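You operate a simulated robot arm through the tools that you are given. There is no shell and no other tool. Be economical: measure what you need, move in short steps, check, and stop when the job is done.

Carry out the task below with a simulated robot arm. There is one attempt and no reset: what you move stays moved.

TASK
Put things in order on the beech table. At the end: the grey paper ball from the beech table stands where the blue folded shorts stood; the blue folded shorts stands where the black socks stood; the black belt from the beech table stands on top of the blue hardback book (marked "LAKES"); the blue clothes peg from the beech table stands on top of the brown carton; the black socks from the beech table stands where the black belt stood; whatever was shut is shut again. Leave all else as you found it, and nothing knocked over.
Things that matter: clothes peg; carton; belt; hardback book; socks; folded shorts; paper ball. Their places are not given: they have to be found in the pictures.

It is judged by the outcome, as a careful person would: the job done as asked, and still so three seconds after it is handed in. It fails if anything else is knocked over, pushed out of place, dropped, spilled or broken.

THE ROBOT
A 7-joint arm with a two-finger parallel gripper, fixed in place. Base frame: the origin is at the foot of the arm, x ahead of it, y to its left, z up; the work surface is at about z = 850. Lengths are in mm, angles in degrees, forces in N, time in s.
With the tool pointing down near the work surface it reaches from about 300 to 700 mm from the base axis. Its first joint turns from -66.0 to 66.0 degrees. Payload 1.57 kg.
Tool frame: the origin (TCP) lies between the finger pads and is the grasp point; the fingertips stand 30 mm ahead of it; z points along the fingers, y is the line along which they close. The gripper opens to 110 mm. The fingers are 24 mm wide and 12 mm thick; the gripper's body (48 by 112 mm) begins 78 mm behind the TCP.
Orientation is that of the tool frame in the base frame, as a unit quaternion [w, x, y, z]. With the fingers straight down and closing along the base's y, the tool's x points along the base's -x, its y along +y and its z along -z.

THE INTERFACE
- The arm moves only by the tool nudge_tool. Its arguments are lists of equal length, an entry for each row: "translation": the shift along the tool's x, y, z in mm, a list of three; "rotation": the turn, a rotation vector about the tool's x, y, z in degrees, a list of three; "jaw": the gripper command, from -1 (shut) to 1 (fully open), values between in proportion. In form: {"translation": [[x, y, z], ...], "rotation": [[rx, ry, rz], ...], "jaw": [jaw, ...]}. A call has 1 to 20 rows; each row shifts and turns the commanded pose from where the row before left it, along the tool's axes as they then stand. A row lasts 0.2 s, in which the tool goes at most 50 mm and 8.6 degrees; a call with a longer step from one row to the next is refused whole, and so is a gripper value outside its range. A pose out of reach is approached as far as the arm can. The call stops where the force on the tool passes 40 N (or 10 N more than at its start, if that is more) or the arm is blocked; 0.2 s more then pass. The fingers move at their own pace (about 108 mm/s each) and stop on an object; they squeeze with about 38 N. The grip force told is the motor's: it shows also when the fingers shut on nothing. Time passes only in rows, and 0.2 s behind the last, so rows that do not move let the fingers close. It gives the time, the measured TCP pose, the force on the tool (base axes), the opening and the grip force at its end, in the units of the frame above (readings bear some noise).
- Cameras (640 x 400 px; columns grow to the right, rows downward): "scene" is fixed at [177.7, -410, 1395.1]; the picture's right is [0.61, -0.79, 0.00], its down [-0.52, -0.40, -0.76] and it looks along [0.60, 0.46, -0.65] (base axes); focal length 316 px, centre (320, 200). "wrist" rides on the gripper at [-36, 0, -80] in the tool frame; the picture's right is [0.00, -1.00, 0.00], its down [0.97, 0.00, -0.24] and it looks along [0.24, 0.00, 0.97] (tool axes); focal length 218 px, centre (320, 200).
- camera(camera): a new picture of that camera. No time passes.
- point_at(camera, pixels): there is no depth. For up to 12 entries [column, row, z] of the newest picture of that camera ("zoom" is the newest enlarged one), the place [x, y] in the base frame at which the ray of that pixel passes the height z, good to about 2 mm. No time passes.
- enlarge(camera, box): a new picture of the part [left, top, right, bottom] of that camera's present view, enlarged. No time passes.
- close_job(): hands the job in; it is judged then, once.

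Work in short steps. Measure before you move; look again where a grasp or a placing could have gone wrong, and mend it. You have 80 turns and 46 pictures in all, those below and enlarged ones among them. Open the gripper and draw the arm clear of the work before you hand the job in, unless the task says otherwise; then end with one line.

The tools are called after ">>>" as name(argument=value, ...) on one line, values as JSON. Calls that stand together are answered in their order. nudge_tool: Moves the arm, as the interface text tells. Its arguments: {"type":"object","properties":{"translation":{"type":"array"},"rotation":{"type":"array"},"jaw":{"type":"array"}},"required":["translation","rotation","jaw"]} The other tools are called the same way: camera (camera) takes a picture; point_at (camera, pixels) gives the place at which the rays of pixels pass given heights; enlarge (camera, box) takes an enlarged picture of a part of a camera's view; close_job () hands the job in.

At the start:

```text
time: 0.0
tool_pos: [328.2, -4.4, 1132.5]
tcp_rot: [0.0, -0.001, 1.0, 0.0]
ft_force: [0.2, 0.8, -0.6]
gripper_width: 109.7
gripper_force: 0.0
```

scene: 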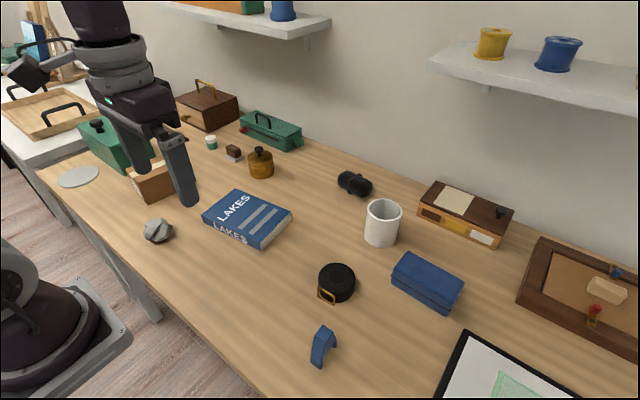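
wrist: 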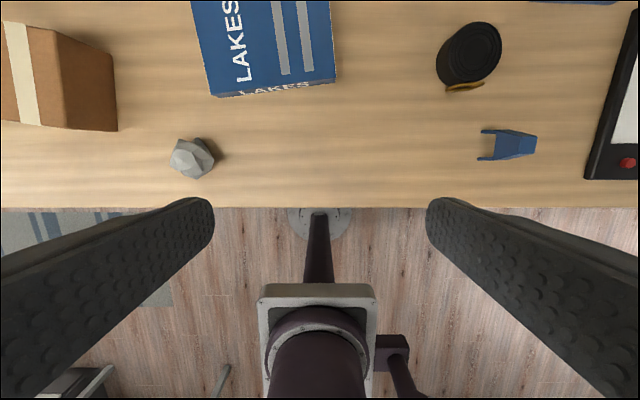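

The scene shows ball (158,230), shorts (427,282), socks (355,184), belt (337,282), book (247,218), peg (322,345), and carton (150,180), partly behind the arm. I enlarge for detail and measure rough places.

>>> enlarge(camera="scene", box=[290, 150, 490, 380])

>>> enlarge(camera="scene", box=[50, 80, 300, 260])

>>> point_at(camera="scene", pixels=[[158, 242, 850], [427, 282, 870], [355, 184, 870], [337, 282, 870], [247, 218, 880], [322, 345, 860], [203, 217, 880], [263, 248, 880], [291, 210, 880], [236, 191, 880], [337, 303, 850], [354, 195, 850]])

>>> point_at(camera="wrist", pixels=[[192, 158, 870], [470, 55, 880], [510, 144, 860], [60, 76, 930], [117, 131, 850], [214, 96, 880], [335, 83, 880], [468, 90, 850]])

```text
1.74 times, centred on (390, 265) of scene
```

zoom: 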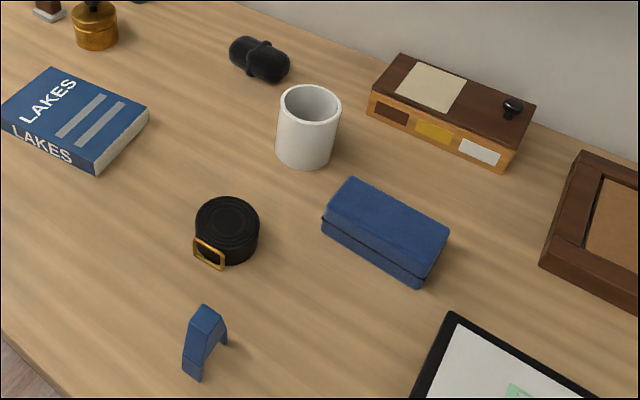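

```text
2.22 times, centred on (175, 170) of scene
```

zoom: 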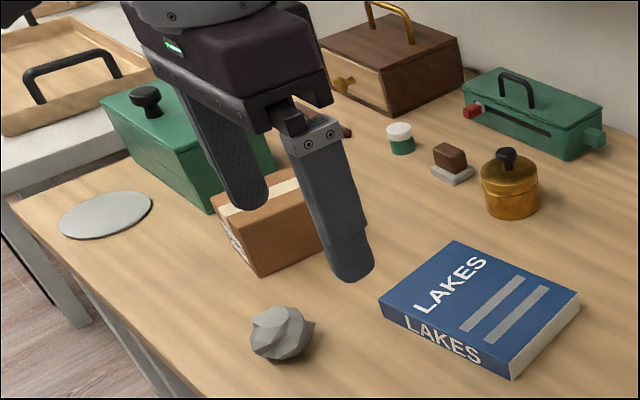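

```text
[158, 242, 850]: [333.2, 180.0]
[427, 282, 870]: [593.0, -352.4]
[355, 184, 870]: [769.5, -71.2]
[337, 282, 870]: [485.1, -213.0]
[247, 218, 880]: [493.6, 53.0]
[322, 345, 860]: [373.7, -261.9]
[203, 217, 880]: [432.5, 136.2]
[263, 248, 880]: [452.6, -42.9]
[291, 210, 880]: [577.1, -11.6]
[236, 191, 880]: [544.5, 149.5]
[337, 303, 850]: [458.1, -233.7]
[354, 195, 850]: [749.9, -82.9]
```

```text
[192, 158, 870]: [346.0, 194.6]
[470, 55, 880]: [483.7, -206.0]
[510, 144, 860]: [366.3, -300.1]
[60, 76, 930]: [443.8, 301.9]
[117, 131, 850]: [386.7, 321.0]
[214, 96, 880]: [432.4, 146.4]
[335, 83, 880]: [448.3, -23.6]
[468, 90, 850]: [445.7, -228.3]
```

The two views' offsets give rough heights. I move above the belt for a nearer look.

>>> nudge_tool(translation=[[-30, -42, 0], [-30, -42, 0], [-30, -42, 0], [-30, -42, 0], [-30, -42, 0], [0, 0, 20], [0, 0, 0]], rotation=[[0, 0, 0], [0, 0, 0], [0, 0, 0], [0, 0, 0], [0, 0, 0], [0, 0, 0], [0, 0, 0]], jaw=[1, 1, 1, 1, 1, 1, 1])

>>> camera(camera="wrist")

>>> camera(camera="scene")

```text
refused: row 1 steps farther than a row can; nothing moved
```

```text
41 pictures are left
```

wrist: 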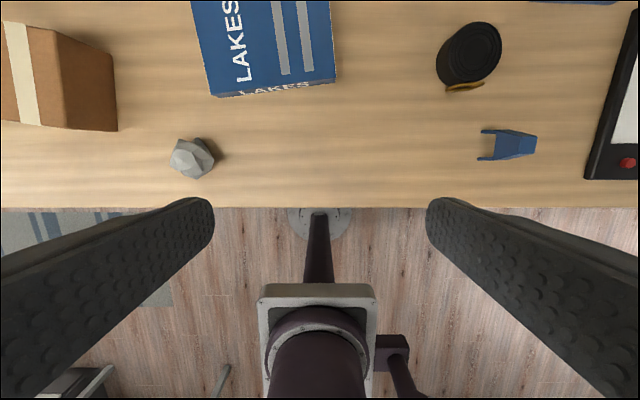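

```text
40 pictures are left
```

scene: 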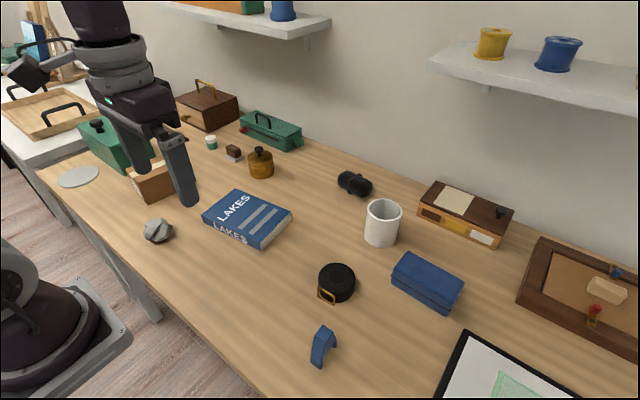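

The step exceeded 50 mm, so I retry with smaller rows.

>>> nudge_tool(translation=[[-28, -38, 0], [-28, -38, 0], [-28, -38, 0], [-28, -38, 0], [-28, -38, 0], [-10, -20, 20], [0, 0, 0]], rotation=[[0, 0, 0], [0, 0, 0], [0, 0, 0], [0, 0, 0], [0, 0, 0], [0, 0, 0], [0, 0, 0]], jaw=[1, 1, 1, 1, 1, 1, 1])

```text
time: 1.6
tool_pos: [476.6, -212.7, 1112.7]
tcp_rot: [0.0, 0.0, 1.0, 0.0]
ft_force: [-0.3, -0.2, -0.5]
gripper_width: 110.1
gripper_force: 0.1
```

>>> camera(camera="wrist")

```text
39 pictures are left
```

wrist: 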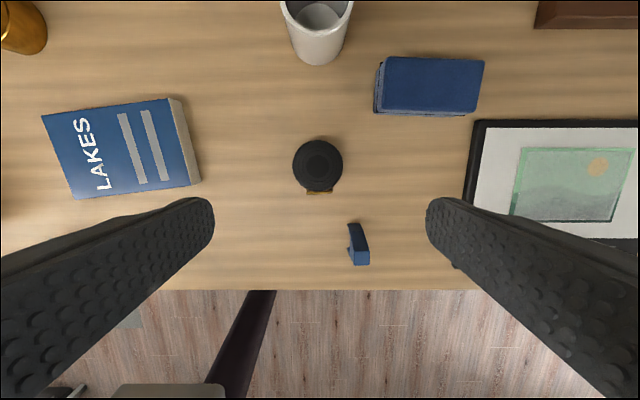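

From here the belt's top is about (318,160), the shorts (430,85), the peg (358,245), and the book's corners (41,115),(168,98),(190,187),(73,199). I measure these at several heights and match them with the scene view.

>>> point_at(camera="wrist", pixels=[[318, 160, 880], [318, 160, 890], [293, 163, 880], [343, 163, 880], [318, 192, 850], [41, 115, 890], [168, 98, 890], [190, 187, 890], [73, 199, 890], [202, 181, 850], [182, 98, 850], [358, 245, 880]])

>>> point_at(camera="wrist", pixels=[[386, 57, 890], [485, 60, 890], [475, 110, 890], [381, 107, 890], [375, 112, 850], [466, 116, 850], [350, 223, 880], [364, 222, 880], [354, 264, 850], [369, 264, 850], [348, 250, 850], [320, 62, 850]])

>>> point_at(camera="scene", pixels=[[338, 277, 880], [338, 277, 890], [203, 217, 890], [236, 191, 890], [291, 210, 890], [263, 238, 890], [263, 248, 850], [407, 254, 890], [464, 283, 890], [445, 302, 890], [393, 270, 890], [446, 313, 850]])

>>> enlarge(camera="scene", box=[290, 240, 390, 380])

```text
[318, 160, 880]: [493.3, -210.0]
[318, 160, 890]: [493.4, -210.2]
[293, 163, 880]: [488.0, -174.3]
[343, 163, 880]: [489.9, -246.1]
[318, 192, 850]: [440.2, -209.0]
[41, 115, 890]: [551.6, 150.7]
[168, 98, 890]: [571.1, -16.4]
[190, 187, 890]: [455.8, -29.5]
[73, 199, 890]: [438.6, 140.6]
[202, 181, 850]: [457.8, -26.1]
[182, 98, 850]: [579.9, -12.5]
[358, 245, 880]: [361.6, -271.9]
```

```text
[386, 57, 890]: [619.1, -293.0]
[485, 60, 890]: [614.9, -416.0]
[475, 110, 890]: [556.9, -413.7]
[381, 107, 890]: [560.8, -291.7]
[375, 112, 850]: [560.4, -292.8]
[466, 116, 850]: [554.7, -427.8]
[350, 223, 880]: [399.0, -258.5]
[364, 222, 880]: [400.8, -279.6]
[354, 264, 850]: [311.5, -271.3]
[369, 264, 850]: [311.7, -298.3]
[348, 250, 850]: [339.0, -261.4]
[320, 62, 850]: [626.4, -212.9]
```

```text
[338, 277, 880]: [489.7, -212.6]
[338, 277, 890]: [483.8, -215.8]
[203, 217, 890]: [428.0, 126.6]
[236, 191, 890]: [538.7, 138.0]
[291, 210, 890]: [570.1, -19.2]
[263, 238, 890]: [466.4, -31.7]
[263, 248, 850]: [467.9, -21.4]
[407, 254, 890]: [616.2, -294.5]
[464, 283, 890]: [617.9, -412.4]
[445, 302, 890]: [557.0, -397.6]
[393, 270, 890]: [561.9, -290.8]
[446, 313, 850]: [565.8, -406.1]
```

```text
2.86 times, centred on (340, 310) of scene
```

zoom: 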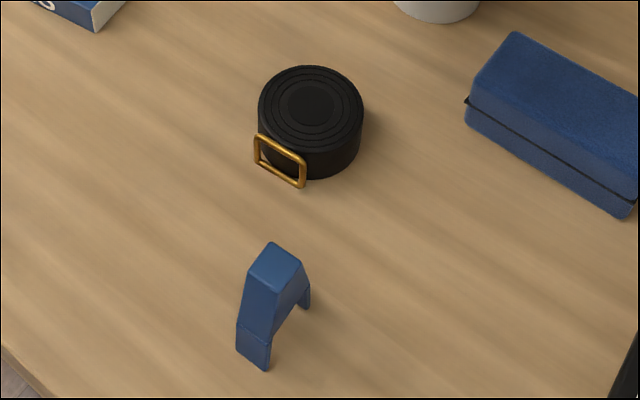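

The belt is centred at about (490,-211), 72 mm across with its top near 883, and its buckle faces the base. I grip it along y: move over it and descend to TCP z≈885.

>>> nudge_tool(translation=[[-13.4, 1.7, 40], [0, 0, 48], [0, 0, 48], [0, 0, 45], [0, 0, 26], [0, 0, 15], [0, 0, 5.5], [0, 0, 0], [0, 0, 0], [0, 0, 0], [0, 0, 0]], rotation=[[0, 0, 0], [0, 0, 0], [0, 0, 0], [0, 0, 0], [0, 0, 0], [0, 0, 0], [0, 0, 0], [0, 0, 0], [0, 0, 0], [0, 0, 0], [0, 0, 0]], jaw=[1, 1, 1, 1, 1, 1, 1, -1, -1, -1, -1])

```text
time: 4.0
tool_pos: [490.8, -211.0, 884.8]
tcp_rot: [0.001, 0.0, 1.0, 0.0]
ft_force: [1.2, 0.3, -0.2]
gripper_width: 70.6
gripper_force: 37.9
```

The belt is held at 70.6 mm. I lift it, carry it over the book (about (506,60)), and look.

>>> nudge_tool(translation=[[0, 0, -15], [0, 0, -45], [0, 0, -45], [-2.5, 45, 0], [-2.5, 45, 0], [-2.5, 45, 0], [-2.5, 45, 0], [-2.5, 45, 0], [-2.5, 45, 0], [0, 0, 0]], rotation=[[0, 0, 0], [0, 0, 0], [0, 0, 0], [0, 0, 0], [0, 0, 0], [0, 0, 0], [0, 0, 0], [0, 0, 0], [0, 0, 0], [0, 0, 0]], jaw=[-1, -1, -1, -1, -1, -1, -1, -1, -1, -1])

>>> camera(camera="wrist")

>>> camera(camera="scene")

```text
time: 6.2
tool_pos: [506.3, 59.4, 990.0]
tcp_rot: [0.0, 0.0, 1.0, 0.0]
ft_force: [0.3, 0.0, -1.7]
gripper_width: 70.3
gripper_force: 37.9
```

```text
37 pictures are left
```

wrist: 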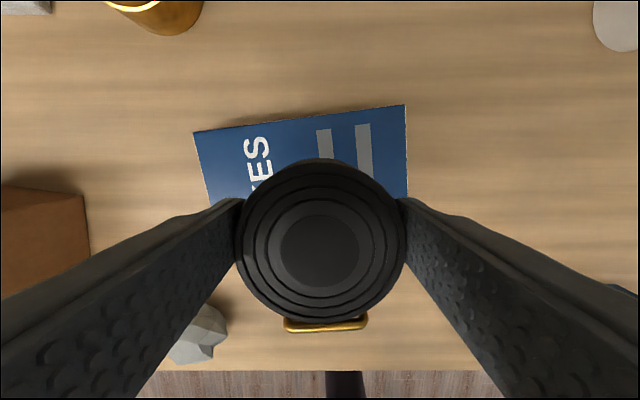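

```text
36 pictures are left
```

scene: 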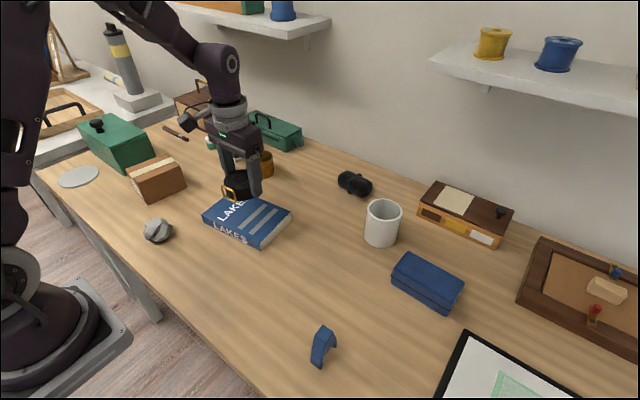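

The book's far corners are at wrist (193,131) and (406,105), and the carton is now visible. I measure both.

>>> point_at(camera="wrist", pixels=[[193, 131, 870], [406, 105, 870], [193, 131, 880], [406, 105, 880]])

>>> enlarge(camera="scene", box=[50, 100, 300, 260])

```text
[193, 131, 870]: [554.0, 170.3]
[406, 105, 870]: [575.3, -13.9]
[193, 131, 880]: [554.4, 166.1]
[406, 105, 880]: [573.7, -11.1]
```

```text
2.50 times, centred on (175, 180) of scene
```

zoom: 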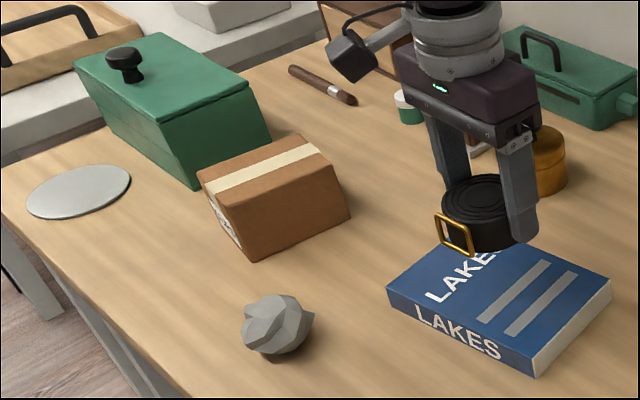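

Both views agree on a book top at z≈875 and a centre near (504,73). I shift 14 mm left and lower.

>>> nudge_tool(translation=[[1, 14, 0], [0, 0, 40], [0, 0, 25], [0, 0, 8], [0, 0, 3], [0, 0, 2], [0, 0, 0]], rotation=[[0, 0, 0], [0, 0, 0], [0, 0, 0], [0, 0, 0], [0, 0, 0], [0, 0, 0], [0, 0, 0]], jaw=[-1, -1, -1, -1, -1, -1, -1])

>>> enlarge(camera="scene", box=[180, 140, 320, 260])

```text
time: 7.8
tool_pos: [505.1, 73.2, 911.5]
tcp_rot: [0.001, 0.001, 1.0, 0.001]
ft_force: [-4.3, -0.1, 17.3]
gripper_width: 70.8
gripper_force: 38.2
```

```text
3.33 times, centred on (250, 200) of scene
```

zoom: 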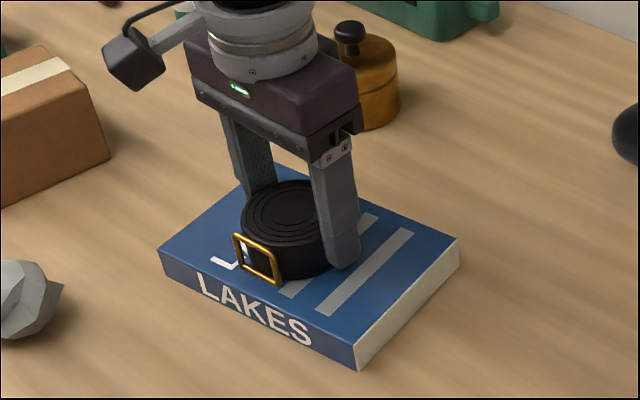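

Contact is felt (17 N) and the belt sits on the book. I ease up 1 mm, open, rise, and move towards the socks for a look.

>>> nudge_tool(translation=[[0, 0, -1.5], [0, 0, 0], [0, 0, 0], [0, 0, -20], [0, 0, -45], [0, 0, -45], [0, 0, -40], [-35, -34, 0], [-35, -34, 0], [-35, -34, 0], [-30, -31, 0], [0, 0, 0]], rotation=[[0, 0, 0], [0, 0, 0], [0, 0, 0], [0, 0, 0], [0, 0, 0], [0, 0, 0], [0, 0, 0], [0, 0, 0], [0, 0, 0], [0, 0, 0], [0, 0, 0], [0, 0, 0]], jaw=[-1, 0.9, 0.9, 0.9, 0.9, 0.9, 0.9, 0.9, 0.9, 0.9, 0.9, 0.9])

>>> camera(camera="wrist")

>>> enlarge(camera="scene", box=[190, 130, 410, 270])

```text
time: 10.4
tool_pos: [639.0, -61.2, 1063.9]
tcp_rot: [-0.001, -0.001, 1.0, 0.0]
ft_force: [0.0, -0.5, -0.1]
gripper_width: 104.5
gripper_force: 0.0
```

```text
33 pictures are left
```

wrist: 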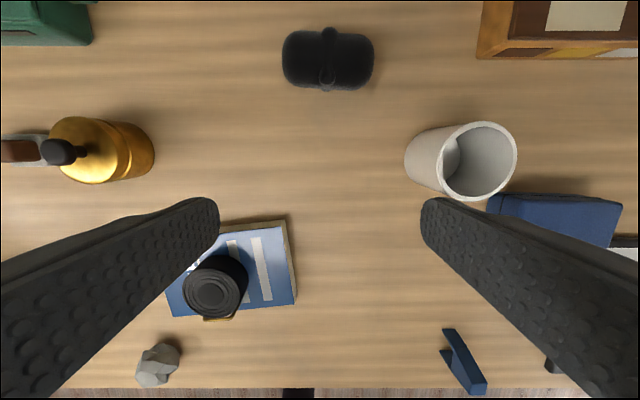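

```text
2.86 times, centred on (300, 200) of scene
```

zoom: 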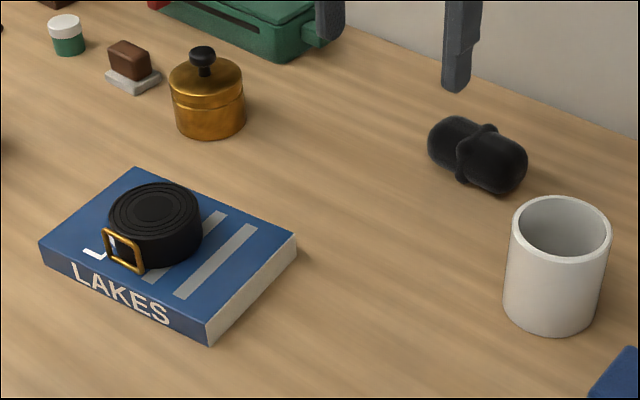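

The belt sits well on the book. The socks lie along y at wrist (328,60); I measure their extents and heights.

>>> point_at(camera="wrist", pixels=[[328, 60, 875], [282, 60, 870], [374, 62, 870], [328, 28, 880], [326, 91, 865], [328, 60, 890], [475, 200, 850], [405, 160, 850]])

>>> point_at(camera="zoom", pixels=[[475, 155, 880], [475, 155, 870], [430, 145, 870], [525, 165, 870], [460, 180, 850], [490, 126, 880], [504, 310, 850], [595, 325, 850]])

```text
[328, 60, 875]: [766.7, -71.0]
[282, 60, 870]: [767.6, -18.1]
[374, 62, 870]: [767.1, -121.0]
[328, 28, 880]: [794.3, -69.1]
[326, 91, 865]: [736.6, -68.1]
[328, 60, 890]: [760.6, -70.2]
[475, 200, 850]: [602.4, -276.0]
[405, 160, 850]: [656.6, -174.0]
```

```text
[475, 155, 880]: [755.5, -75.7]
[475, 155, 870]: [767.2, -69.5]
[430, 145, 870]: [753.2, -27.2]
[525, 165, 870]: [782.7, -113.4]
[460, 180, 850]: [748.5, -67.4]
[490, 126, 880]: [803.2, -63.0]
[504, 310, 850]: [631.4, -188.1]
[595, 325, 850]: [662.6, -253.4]
```

The socks are centred near (766,-70), about 100×55 mm, and must be gripped along x. They lie beyond the nominal reach, so I yaw 90° and test how far the arm reaches at a safe height.

>>> nudge_tool(translation=[[0, 0, 0], [0, 0, 0], [0, 0, 0], [0, 0, 0], [0, 0, 0], [0, 0, 0], [0, 0, 0], [0, 0, 0], [0, 0, 0], [0, 0, 0], [0, 0, 0], [-9, 40, 30], [0, 45, 30], [0, 42, 30], [0, 0, 0]], rotation=[[0, 0, 8.2], [0, 0, 8.2], [0, 0, 8.2], [0, 0, 8.2], [0, 0, 8.2], [0, 0, 8.2], [0, 0, 8.2], [0, 0, 8.2], [0, 0, 8.2], [0, 0, 8.2], [0, 0, 8], [0, 0, 0], [0, 0, 0], [0, 0, 0], [0, 0, 0]], jaw=[0.9, 0.9, 0.9, 0.9, 0.9, 0.9, 0.9, 0.9, 0.9, 0.9, 0.9, 0.9, 0.9, 0.9, 0.9])

```text
refused: row 12 steps farther than a row can; nothing moved
```

>>> nudge_tool(translation=[[0, 0, 0], [0, 0, 0], [0, 0, 0], [0, 0, 0], [0, 0, 0], [0, 0, 0], [0, 0, 0], [0, 0, 0], [0, 0, 0], [0, 0, 0], [0, 0, 0], [-9, 35, 20], [0, 35, 20], [0, 35, 20], [0, 22, 20], [0, 0, 0]], rotation=[[0, 0, 8.2], [0, 0, 8.2], [0, 0, 8.2], [0, 0, 8.2], [0, 0, 8.2], [0, 0, 8.2], [0, 0, 8.2], [0, 0, 8.2], [0, 0, 8.2], [0, 0, 8.2], [0, 0, 8], [0, 0, 0], [0, 0, 0], [0, 0, 0], [0, 0, 0], [0, 0, 0]], jaw=[0.9, 0.9, 0.9, 0.9, 0.9, 0.9, 0.9, 0.9, 0.9, 0.9, 0.9, 0.9, 0.9, 0.9, 0.9, 0.9])

```text
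time: 13.8
tool_pos: [680.6, -67.3, 1008.0]
tcp_rot: [-0.003, 0.706, 0.708, -0.006]
ft_force: [0.6, -0.4, -0.2]
gripper_width: 104.9
gripper_force: 0.0
out of reach, approached as far as the arm can: row 12, 13, 14, 15
```

Vertical reach stops at x≈681. I tilt the fingers outward 24° about the tool's x to see whether the goal comes within reach.

>>> nudge_tool(translation=[[0, 0, 0], [0, 0, 0], [0, 0, 0], [0, 0, 0], [0, 0, 0]], rotation=[[-8, 0, 0], [-8, 0, 0], [-8, 0, 0], [0, 0, 0], [0, 0, 0]], jaw=[0.9, 0.9, 0.9, 0.9, 0.9])

>>> camera(camera="scene")

```text
time: 15.0
tool_pos: [679.2, -67.2, 1007.4]
tcp_rot: [0.147, 0.691, 0.692, 0.148]
ft_force: [-0.8, 0.3, -0.3]
gripper_width: 104.6
gripper_force: 0.1
out of reach, approached as far as the arm can: row 1
```

```text
31 pictures are left
```

scene: 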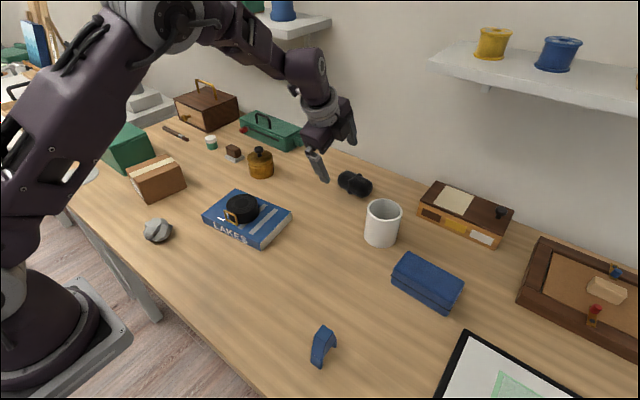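

The tilt holds and the commanded pose follows the real one. I try moving over the socks at (759, -70, 965) with this tilt.

>>> nudge_tool(translation=[[-1, 18.5, 23.7], [-1, 18.5, 23.7], [-1, 18.5, 23.7], [0, 0, 0]], rotation=[[0, 0, 0], [0, 0, 0], [0, 0, 0], [0, 0, 0]], jaw=[0.5, 0.5, 0.5, 0.5])

```text
time: 16.0
tool_pos: [759.9, -69.6, 964.4]
tcp_rot: [0.148, 0.692, 0.691, 0.148]
ft_force: [-0.9, -0.5, -0.2]
gripper_width: 82.4
gripper_force: 0.1
```

That is in reach. I check whether a smaller tilt also is, for more fingertip clearance.

>>> nudge_tool(translation=[[0, 0, 0], [0, 0, 0], [0, 0, 0], [0, 0, 0], [0, 0, 0]], rotation=[[3, 0, 0], [3, 0, 0], [3, 0, 0], [3, 0, 0], [0, 0, 0]], jaw=[0.5, 0.5, 0.5, 0.5, 0.5])

>>> camera(camera="wrist")

>>> enlarge(camera="scene", box=[290, 90, 430, 230])

```text
time: 17.2
tool_pos: [737.0, -61.5, 956.2]
tcp_rot: [0.074, 0.703, 0.704, 0.075]
ft_force: [0.0, -0.4, -0.7]
gripper_width: 82.3
gripper_force: 0.1
out of reach, approached as far as the arm can: row 3, 4
```

```text
30 pictures are left
```

wrist: 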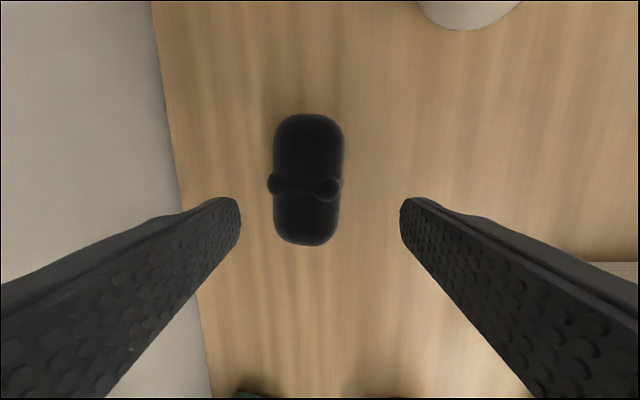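

```text
2.86 times, centred on (360, 160) of scene
```

zoom: 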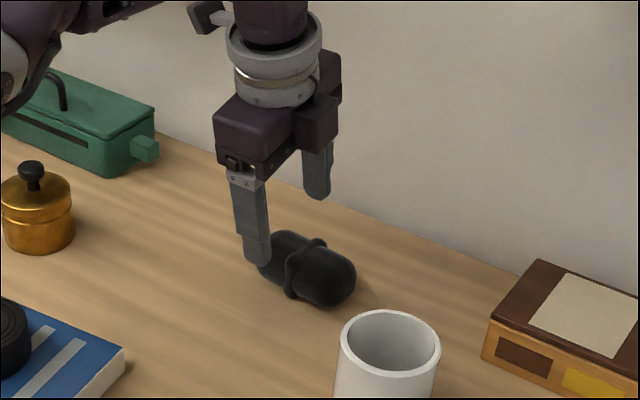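

18° was reachable and 12° was not. I measure the socks from this view: ends at (308,113) and (306,246), sides 274 and 344.

>>> point_at(camera="wrist", pixels=[[308, 113, 870], [306, 246, 870], [275, 150, 873], [344, 150, 873], [306, 185, 873], [267, 185, 873], [275, 220, 873], [340, 220, 873]])

```text
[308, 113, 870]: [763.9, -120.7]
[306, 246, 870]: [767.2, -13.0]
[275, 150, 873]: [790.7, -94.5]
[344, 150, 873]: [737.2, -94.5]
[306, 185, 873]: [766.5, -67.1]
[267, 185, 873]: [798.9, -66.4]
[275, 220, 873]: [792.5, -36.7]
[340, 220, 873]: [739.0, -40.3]
```

The centre is (765,-67) and the diameter about 53 mm (62 at the band). I set an 18° tilt, align, and descend along the tool axis to TCP (758,-67,898) so the near fingertip stays off the table.

>>> nudge_tool(translation=[[0, 0, 0], [-5.5, 2.1, 1.7], [0, 0, 20], [0, 0, 20], [0, 0, 12], [0, 0, 7], [0, 0, 0]], rotation=[[-6, 0, 0], [0, 0, 0], [0, 0, 0], [0, 0, 0], [0, 0, 0], [0, 0, 0], [0, 0, 0]], jaw=[0.47, 0.47, 0.47, 0.47, 0.47, 0.47, 0.47])

>>> enlarge(camera="scene", box=[290, 90, 430, 230])

```text
time: 18.8
tool_pos: [758.4, -67.8, 899.0]
tcp_rot: [0.111, 0.699, 0.698, 0.11]
ft_force: [-0.1, 1.0, -0.8]
gripper_width: 80.8
gripper_force: 0.0
```

```text
2.86 times, centred on (360, 160) of scene
```

zoom: 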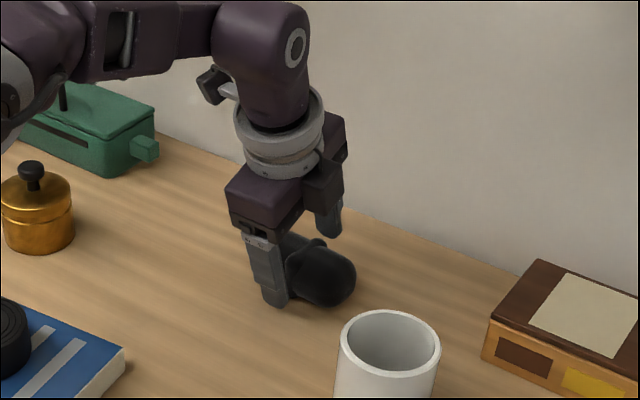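

The fingers straddle the socks with no contact. I close, then draw back along the tool axis.

>>> nudge_tool(translation=[[0, 0, 0], [0, 0, 0], [0, 0, 0], [0, 0, -6], [0, 0, -20], [0, 0, -40], [0, 0, -45], [0, 0, 0]], rotation=[[0, 0, 0], [0, 0, 0], [0, 0, 0], [0, 0, 0], [0, 0, 0], [0, 0, 0], [0, 0, 0], [0, 0, 0]], jaw=[-1, -1, -1, -1, -1, -1, -1, -1])

>>> camera(camera="wrist")

```text
time: 20.6
tool_pos: [724.5, -67.2, 1005.5]
tcp_rot: [0.11, 0.698, 0.699, 0.11]
ft_force: [0.1, 0.1, -1.0]
gripper_width: 55.4
gripper_force: 38.0
```

```text
27 pictures are left
```

wrist: 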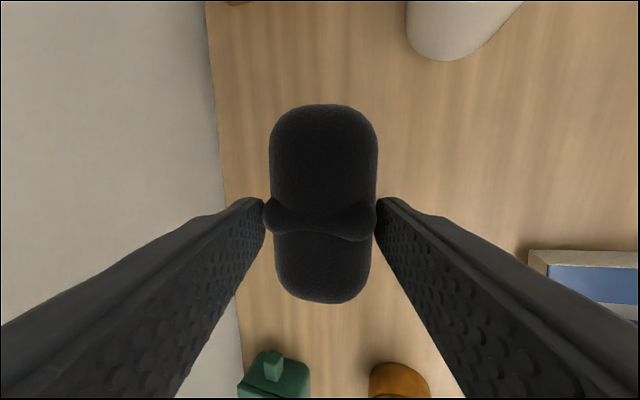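

The socks are held (55.4 mm). I keep the same orientation and carry them to the belt's old place; TCP target is (483,-211.5,900), first stopping above at z≈930.

>>> nudge_tool(translation=[[0, -38, -12.4], [0, -38, -12.4], [0, -38, -12.4], [0, -38, -12.4], [-36, -19.3, -6.3], [-36, -19.3, -6.3], [-36, -19.3, -6.3], [-36, -19.3, -6.3], [0, -10.8, 33.3], [0, -10.8, 33.3], [0, 0, 0]], rotation=[[0, 0, 0], [0, 0, 0], [0, 0, 0], [0, 0, 0], [0, 0, 0], [0, 0, 0], [0, 0, 0], [0, 0, 0], [0, 0, 0], [0, 0, 0], [0, 0, 0]], jaw=[-1, -1, -1, -1, -1, -1, -1, -1, -1, -1, -1])

>>> camera(camera="scene")

```text
time: 23.0
tool_pos: [482.7, -211.2, 935.3]
tcp_rot: [0.111, 0.698, 0.699, 0.111]
ft_force: [0.4, -0.2, -0.9]
gripper_width: 54.9
gripper_force: 38.3
```

```text
26 pictures are left
```

scene: 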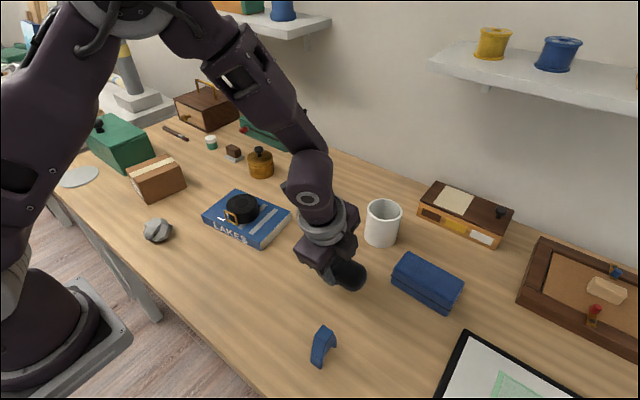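

Path is clear; I lower in small rows to z≈899.5.

>>> nudge_tool(translation=[[0, -6.2, 19], [0, -3.1, 9.5], [0, -1.2, 3.8], [0, -0.5, 1.5], [0, 0, 0]], rotation=[[0, 0, 0], [0, 0, 0], [0, 0, 0], [0, 0, 0], [0, 0, 0]], jaw=[-1, -1, -1, -1, -1])

```text
time: 23.8
tool_pos: [483.8, -212.0, 904.8]
tcp_rot: [0.112, 0.699, 0.698, 0.111]
ft_force: [-7.7, 2.5, 17.0]
gripper_width: 55.0
gripper_force: 37.4
stopped in row 3: the force on the tool passed its limit (the readings are from after the stop); the commanded pose is now the measured one
```

Contact at 904.8, so the socks are on the table (they sit slightly lower in the grip). I ease off, open to 80 mm, and back out along the tool axis.

>>> nudge_tool(translation=[[0, 0.6, -1.9], [0, 0, 0], [0, 0, 0], [0, 0, -15], [0, 0, -35], [0, 0, -45], [0, 0, 0]], rotation=[[0, 0, 0], [0, 0, 0], [0, 0, 0], [0, 0, 0], [0, 0, 0], [0, 0, 0], [0, 0, 0]], jaw=[-0.5, 0.2, 0.47, 0.47, 0.47, 0.47, 0.47])

>>> camera(camera="wrist")

>>> camera(camera="scene")

```text
time: 25.4
tool_pos: [454.3, -211.9, 997.9]
tcp_rot: [0.112, 0.699, 0.698, 0.112]
ft_force: [-0.4, -0.1, 0.4]
gripper_width: 80.9
gripper_force: 0.0
```

```text
25 pictures are left
```

wrist: 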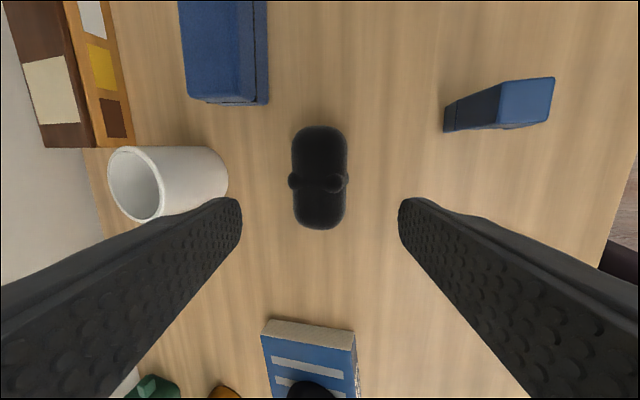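

```text
24 pictures are left
```

scene: 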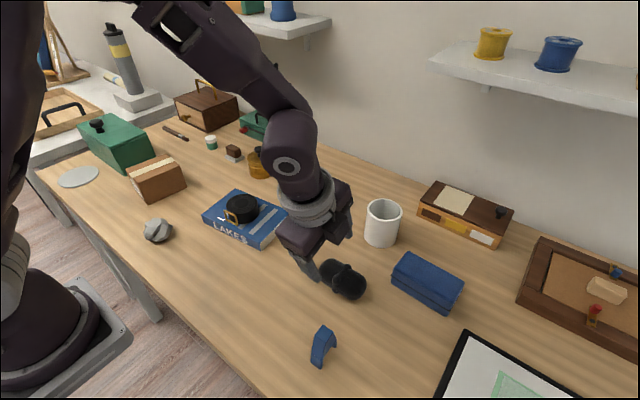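

The socks look good. I check their place, straighten the tool, and go above the shorts for a clean measurement.

>>> point_at(camera="wrist", pixels=[[320, 178, 876], [320, 126, 873], [320, 230, 873]])

>>> nudge_tool(translation=[[0, 0, -20], [0, 0, -20], [0, 0, -10], [-26.6, 28, -5], [-26.6, 28, -5], [-26.6, 28, -5], [-26.6, 28, -5], [-26.6, 28, 0], [0, 0, 0]], rotation=[[6, 0, 0], [6, 0, 0], [6, 0, 0], [0, 0, 0], [0, 0, 0], [0, 0, 0], [0, 0, 0], [0, 0, 0], [0, 0, 0]], jaw=[0.7, 0.7, 0.7, 0.7, 0.7, 0.7, 0.7, 0.7, 0.7])

>>> camera(camera="wrist")

```text
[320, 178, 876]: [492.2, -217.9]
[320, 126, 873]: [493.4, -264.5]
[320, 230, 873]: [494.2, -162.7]
```

```text
time: 27.4
tool_pos: [561.7, -323.5, 1066.1]
tcp_rot: [0.001, 0.708, 0.706, 0.0]
ft_force: [0.1, -0.4, 0.5]
gripper_width: 93.6
gripper_force: 0.0
out of reach, approached as far as the arm can: row 8
```

```text
23 pictures are left
```

wrist: 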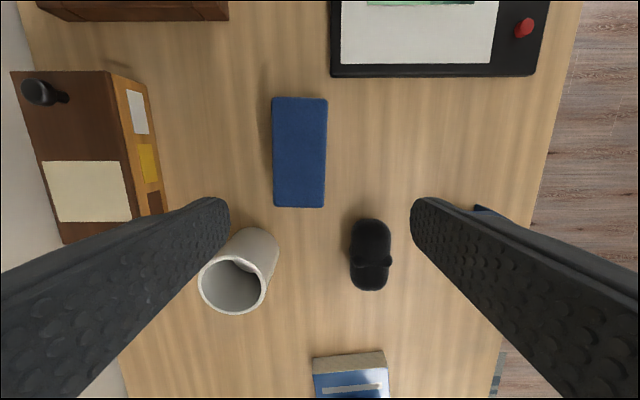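

The socks are at about (493,-213), right on the belt's old place. Now I measure the shorts' corners.

>>> point_at(camera="wrist", pixels=[[273, 97, 890], [327, 99, 890], [324, 207, 890], [273, 207, 890], [300, 152, 890], [300, 152, 880], [370, 255, 876]])

```text
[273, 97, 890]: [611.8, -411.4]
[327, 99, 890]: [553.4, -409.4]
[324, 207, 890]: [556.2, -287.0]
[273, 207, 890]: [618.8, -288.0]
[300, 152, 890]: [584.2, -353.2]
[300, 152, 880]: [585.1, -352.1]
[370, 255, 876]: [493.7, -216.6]
```

The centre is (586,-350), 59 mm wide and 122 mm long. To place it level at the far spot, I grip it with the tool tilted 20° about its closing axis (leaning to -y), then yaw 90° later. I tilt and approach along the tool axis.

>>> nudge_tool(translation=[[0, 0, 0], [0, 0, 0], [0, 0, 0], [20, 12, 15], [20.7, 12.5, 25], [0, 0, 30], [0, 0, 26], [0, 0, 0]], rotation=[[0, -7, 0], [0, -7, 0], [0, -6, 0], [0, 0, 0], [0, 0, 0], [0, 0, 0], [0, 0, 0], [0, 0, 0]], jaw=[0.65, 0.65, 0.65, 0.65, 0.65, 0.65, 0.65, 0.65])

>>> camera(camera="wrist")

```text
time: 29.2
tool_pos: [585.8, -318.7, 961.1]
tcp_rot: [0.124, 0.697, 0.696, -0.122]
ft_force: [0.5, 0.2, -0.2]
gripper_width: 90.7
gripper_force: 0.1
```

```text
22 pictures are left
```

wrist: 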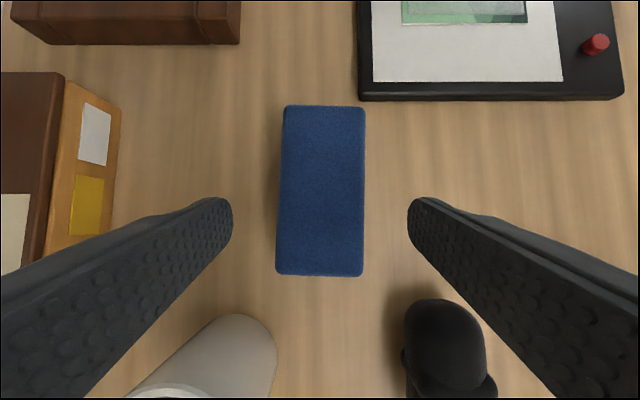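

Alignment looks right. I advance 79 mm along the tool axis and close.

>>> nudge_tool(translation=[[0, 0, 25], [0, 0, 25], [0, 0, 18], [0, 0, 10.5], [0, 0, 0], [0, 0, 0], [0, 0, 0], [0, 0, 0]], rotation=[[0, 0, 0], [0, 0, 0], [0, 0, 0], [0, 0, 0], [0, 0, 0], [0, 0, 0], [0, 0, 0], [0, 0, 0]], jaw=[0.65, 0.65, 0.65, 0.65, 0.65, -1, -1, -1])

```text
time: 31.0
tool_pos: [585.9, -345.8, 887.1]
tcp_rot: [0.124, 0.697, 0.696, -0.121]
ft_force: [0.3, -0.6, 0.0]
gripper_width: 59.6
gripper_force: 38.2
```

The shorts are held (59.6 mm). I lift with a slight pull inward.

>>> nudge_tool(translation=[[-3.4, 0, -9.4], [-13, -10, -35.7], [-13, -15, -35.7], [-13, -20, -35.7], [0, 0, 0]], rotation=[[0, 0, 0], [0, 0, 0], [0, 0, 0], [0, 0, 0], [0, 0, 0]], jaw=[-1, -1, -1, -1, -1])

>>> camera(camera="scene")

```text
time: 32.2
tool_pos: [540.0, -345.1, 1012.8]
tcp_rot: [0.123, 0.697, 0.696, -0.122]
ft_force: [-0.6, 0.3, -1.0]
gripper_width: 59.6
gripper_force: 38.0
```

```text
21 pictures are left
```

scene: 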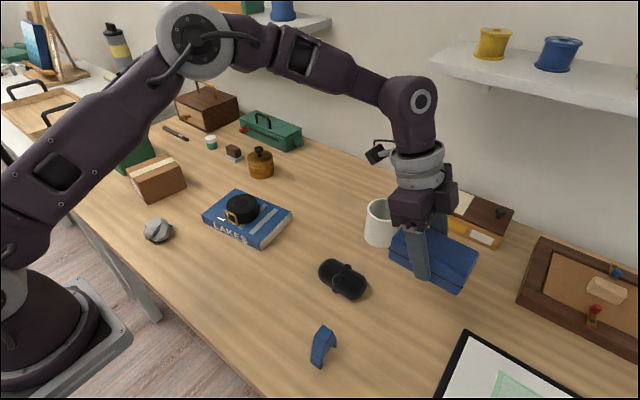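

The shorts hang level, bottom at ≈975. I move inward to about (432,-180) and yaw 90° about the vertical, so the lean points to +x.

>>> nudge_tool(translation=[[38.5, -27, -14], [38.5, -27, -14], [38.5, -27, -14], [38.5, -27, -14], [0, 0, 0], [0, 0, 0], [0, 0, 0], [0, 0, 0], [0, 0, 0], [0, 0, 0], [0, 0, 0], [0, 0, 0], [0, 0, 0], [0, 0, 0], [0, 0, 0], [0, 0, 0]], rotation=[[0, 0, 0], [0, 0, 0], [0, 0, 0], [0, 0, 0], [-2.8, 0, -7.69], [-2.8, 0, -7.69], [-2.8, 0, -7.69], [-2.8, 0, -7.69], [-2.8, 0, -7.69], [-2.8, 0, -7.69], [-2.8, 0, -7.69], [-2.8, 0, -7.69], [-2.8, 0, -7.69], [-2.8, 0, -7.69], [-2.8, 0, -7.69], [0, 0, 0]], jaw=[-1, -1, -1, -1, -1, -1, -1, -1, -1, -1, -1, -1, -1, -1, -1, -1])

```text
time: 35.6
tool_pos: [433.1, -183.5, 1012.0]
tcp_rot: [0.175, -0.001, 0.985, 0.0]
ft_force: [-0.1, -0.5, -1.0]
gripper_width: 59.7
gripper_force: 38.2
```

Orientation is as wanted. I shift to y=-67, then go out to x≈760 while lowering to z≈950.

>>> nudge_tool(translation=[[0, 38.8, 0], [0, 38.8, 0], [0, 38.8, 0], [-40.8, 0, 24.5], [-40.8, 0, 24.5], [-40.8, 0, 24.5], [-40.8, 0, 24.5], [-40.8, 0, 24.5], [-40.8, 0, 24.5], [-40.8, 0, 24.5], [0, 0, 0]], rotation=[[0, 0, 0], [0, 0, 0], [0, 0, 0], [0, 0, 0], [0, 0, 0], [0, 0, 0], [0, 0, 0], [0, 0, 0], [0, 0, 0], [0, 0, 0], [0, 0, 0]], jaw=[-1, -1, -1, -1, -1, -1, -1, -1, -1, -1, -1])

>>> camera(camera="scene")

>>> camera(camera="wrist")

```text
time: 38.0
tool_pos: [760.0, -65.3, 948.9]
tcp_rot: [0.174, 0.002, 0.985, 0.0]
ft_force: [-1.1, 0.7, -0.7]
gripper_width: 59.4
gripper_force: 38.4
```

```text
20 pictures are left
```

scene: 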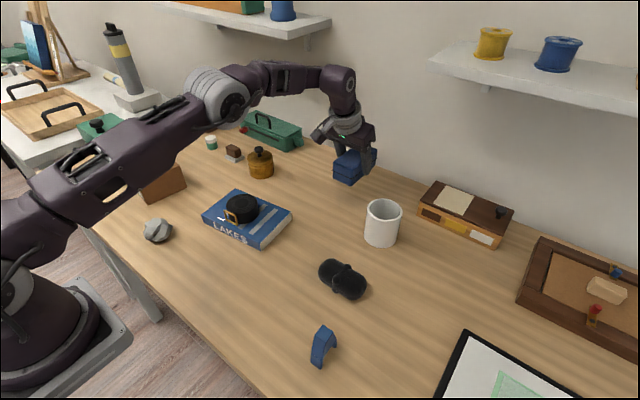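

```text
19 pictures are left
```

wrist: 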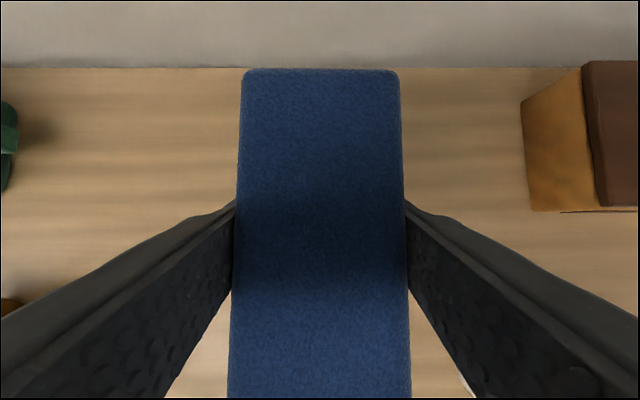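

I check the wall's distance and the shorts' far end.

>>> point_at(camera="wrist", pixels=[[200, 69, 850], [450, 69, 850], [320, 70, 951], [320, 70, 940]])

```text
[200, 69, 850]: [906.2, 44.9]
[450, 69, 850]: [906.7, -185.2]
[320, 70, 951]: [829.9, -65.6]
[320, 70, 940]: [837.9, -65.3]
```

There is 75 mm to spare before the table's back edge. I lower straight down.

>>> nudge_tool(translation=[[6.9, -1.7, 18.8], [6.9, 0, 18.8], [4.1, 0, 11.3], [1.7, 0, 4.7], [1.0, 0, 2.8], [0.7, 0, 1.9], [0, 0, 0]], rotation=[[0, 0, 0], [0, 0, 0], [0, 0, 0], [0, 0, 0], [0, 0, 0], [0, 0, 0], [0, 0, 0]], jaw=[-1, -1, -1, -1, -1, -1, -1])

```text
time: 39.6
tool_pos: [761.4, -66.2, 888.3]
tcp_rot: [0.176, 0.0, 0.984, 0.0]
ft_force: [-6.1, 1.6, 16.4]
gripper_width: 59.2
gripper_force: 37.7
```

Contact at 888.3 (16 N), so the shorts are down. I ease up, open, and retreat along the tool axis.

>>> nudge_tool(translation=[[-0.4, 0, -1], [0, 0, 0], [0, 0, 0], [0, 0, -15], [0, 0, -35], [0, 0, -45], [0, 0, 0]], rotation=[[0, 0, 0], [0, 0, 0], [0, 0, 0], [0, 0, 0], [0, 0, 0], [0, 0, 0], [0, 0, 0]], jaw=[-0.5, 0.3, 0.6, 0.6, 0.6, 0.6, 0.6])

>>> camera(camera="wrist")

>>> enlarge(camera="scene", box=[280, 100, 440, 250])

```text
time: 41.2
tool_pos: [726.5, -68.4, 977.6]
tcp_rot: [0.175, 0.001, 0.985, 0.001]
ft_force: [-0.3, -0.2, 0.1]
gripper_width: 87.9
gripper_force: 0.2
```

```text
18 pictures are left
```

wrist: 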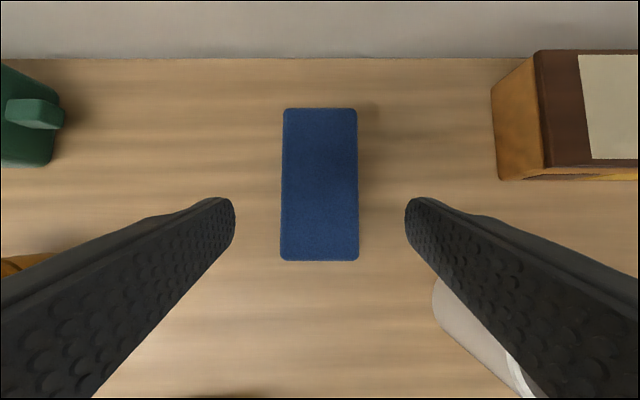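

```text
2.67 times, centred on (360, 175) of scene
```

zoom: 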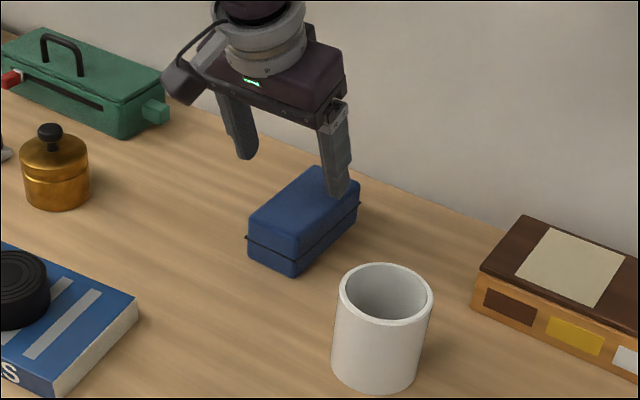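

The shorts stand level at their new place. I verify the centre, then straighten and travel high to the paper ball.

>>> point_at(camera="wrist", pixels=[[283, 108, 890], [357, 108, 890], [281, 261, 890], [358, 261, 890]])

>>> nudge_tool(translation=[[30, 0, -20], [30, 0, -20], [30, 0, -20], [32, 32, -5], [32, 32, -5], [32, 32, -5], [32, 32, -5], [32, 32, -5], [32, 32, 0], [32, 32, 0], [32, 32, 0], [0, 0, 0]], rotation=[[0, 7, 0], [0, 7, 0], [0, 6, 0], [0, 0, 0], [0, 0, 0], [0, 0, 0], [0, 0, 0], [0, 0, 0], [0, 0, 0], [0, 0, 0], [0, 0, 0], [0, 0, 0]], jaw=[1, 1, 1, 1, 1, 1, 1, 1, 1, 1, 1, 1])

>>> camera(camera="wrist")

```text
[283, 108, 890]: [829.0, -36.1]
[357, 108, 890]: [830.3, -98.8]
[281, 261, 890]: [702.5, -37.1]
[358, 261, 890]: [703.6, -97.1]
```

```text
time: 43.8
tool_pos: [370.4, 191.6, 1038.5]
tcp_rot: [0.002, 0.001, 1.0, 0.001]
ft_force: [0.2, -0.1, 0.4]
gripper_width: 109.9
gripper_force: 0.0
```

```text
16 pictures are left
```

wrist: 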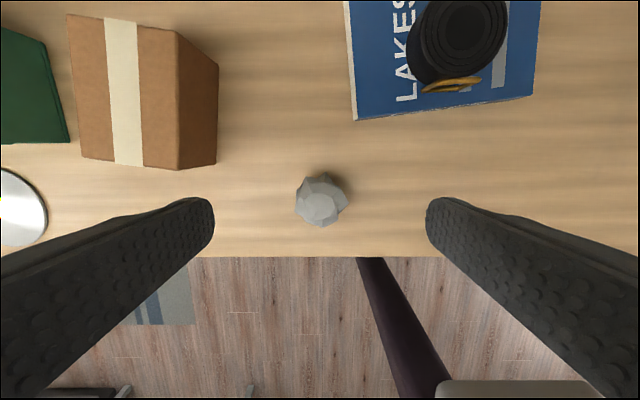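

The shorts' centre is (766,-67), as wanted. I measure the ball (centre (321,199)) and the carton: top corners (66,15),(176,30),(179,169),(80,158), and base corner (217,163).

>>> point_at(camera="wrist", pixels=[[321, 199, 875], [295, 199, 875], [347, 199, 875], [321, 171, 875], [321, 227, 875], [217, 163, 850], [218, 65, 850], [179, 169, 910], [179, 169, 920], [176, 30, 910], [66, 15, 910], [80, 158, 910]])

>>> enlarge(camera="wrist", box=[260, 140, 380, 260])

```text
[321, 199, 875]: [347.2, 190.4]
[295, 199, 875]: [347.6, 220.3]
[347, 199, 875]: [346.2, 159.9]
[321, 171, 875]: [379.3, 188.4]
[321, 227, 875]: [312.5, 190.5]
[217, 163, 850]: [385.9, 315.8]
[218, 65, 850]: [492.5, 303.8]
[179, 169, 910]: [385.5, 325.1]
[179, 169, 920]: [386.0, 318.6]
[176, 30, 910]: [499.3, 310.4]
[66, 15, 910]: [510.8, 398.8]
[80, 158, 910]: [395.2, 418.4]
```

```text
3.33 times, centred on (320, 200) of wrist
```

zoom: 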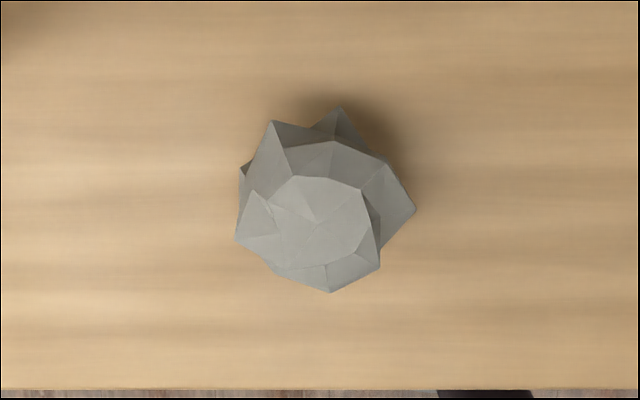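

The ball is centred at (346,190), about 58 mm across. I descend vertically over it and grip.

>>> nudge_tool(translation=[[24, -1.6, 20], [0, 0, 45], [0, 0, 45], [0, 0, 30], [0, 0, 14.5], [0, 0, 0], [0, 0, 0], [0, 0, 0], [0, 0, 0]], rotation=[[0, 0, 0], [0, 0, 0], [0, 0, 0], [0, 0, 0], [0, 0, 0], [0, 0, 0], [0, 0, 0], [0, 0, 0], [0, 0, 0]], jaw=[1, 1, 1, 1, 1, -1, -1, -1, -1])

```text
time: 45.8
tool_pos: [347.6, 187.5, 884.1]
tcp_rot: [0.001, 0.0, 1.0, 0.0]
ft_force: [-0.6, 0.0, -0.2]
gripper_width: 51.9
gripper_force: 37.6
```

The ball is held (51.9 mm). I lift, carry it to the shorts' old place (586,-350), lowering over the last rows, and look.

>>> nudge_tool(translation=[[0, 0, -15], [0, 0, -45], [0, 0, -45], [-18.3, -41.4, 0], [-18.3, -41.4, 0], [-18.3, -41.4, 0], [-18.3, -41.4, 0], [-18.3, -41.4, 0], [-18.3, -41.4, 0], [-18.3, -41.4, 0], [-18.3, -41.4, 0], [-18.3, -41.4, 0], [-18.3, -41.4, 15], [-18.3, -41.4, 15], [-18.3, -41.4, 15], [-18.3, -41.4, 15], [0, 0, 0]], rotation=[[0, 0, 0], [0, 0, 0], [0, 0, 0], [0, 0, 0], [0, 0, 0], [0, 0, 0], [0, 0, 0], [0, 0, 0], [0, 0, 0], [0, 0, 0], [0, 0, 0], [0, 0, 0], [0, 0, 0], [0, 0, 0], [0, 0, 0], [0, 0, 0], [0, 0, 0]], jaw=[-1, -1, -1, -1, -1, -1, -1, -1, -1, -1, -1, -1, -1, -1, -1, -1, -1])

>>> camera(camera="scene")

```text
time: 49.4
tool_pos: [578.7, -334.9, 924.9]
tcp_rot: [-0.014, -0.015, 1.0, 0.008]
ft_force: [-0.5, -0.3, 0.1]
gripper_width: 51.5
gripper_force: 37.8
out of reach, approached as far as the arm can: row 16
```

```text
14 pictures are left
```

scene: 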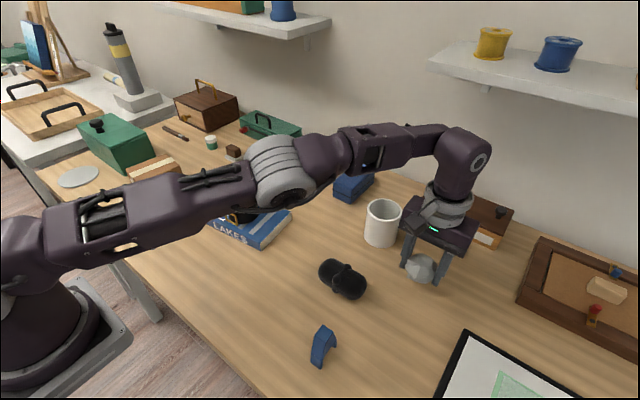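

Reach ended 15 mm short. I lean the tool 6° outward and complete the shift while lowering.

>>> nudge_tool(translation=[[0, 0, 0], [-4, -7.5, 7], [-4, -7.5, 7], [0, 0, 0]], rotation=[[0, -6, 0], [0, 0, 0], [0, 0, 0], [0, 0, 0]], jaw=[-1, -1, -1, -1])

```text
time: 50.4
tool_pos: [594.5, -365.6, 918.4]
tcp_rot: [0.054, 0.001, 0.999, 0.0]
ft_force: [-0.4, -0.7, -0.5]
gripper_width: 51.8
gripper_force: 38.0
```

The command carried through fully; I'm at (594.5,-365.6). I correct to (585,-351) and lower gently.

>>> nudge_tool(translation=[[9.9, 14.6, -1.1], [2, 0, 18], [1, 0, 9], [0.3, 0, 2.5], [0.3, 0, 2], [0.2, 0, 2], [0, 0, 0]], rotation=[[0, 0, 0], [0, 0, 0], [0, 0, 0], [0, 0, 0], [0, 0, 0], [0, 0, 0], [0, 0, 0]], jaw=[-1, -1, -1, -1, -1, -1, -1])

>>> enlarge(camera="scene", box=[350, 200, 510, 340])

```text
time: 52.0
tool_pos: [584.8, -353.0, 884.9]
tcp_rot: [0.055, 0.0, 0.998, -0.001]
ft_force: [-0.8, 0.1, 19.0]
gripper_width: 51.5
gripper_force: 38.1
```

```text
2.86 times, centred on (430, 270) of scene
```

zoom: 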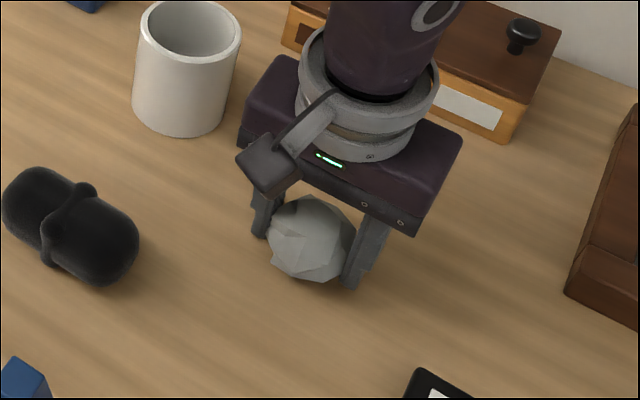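

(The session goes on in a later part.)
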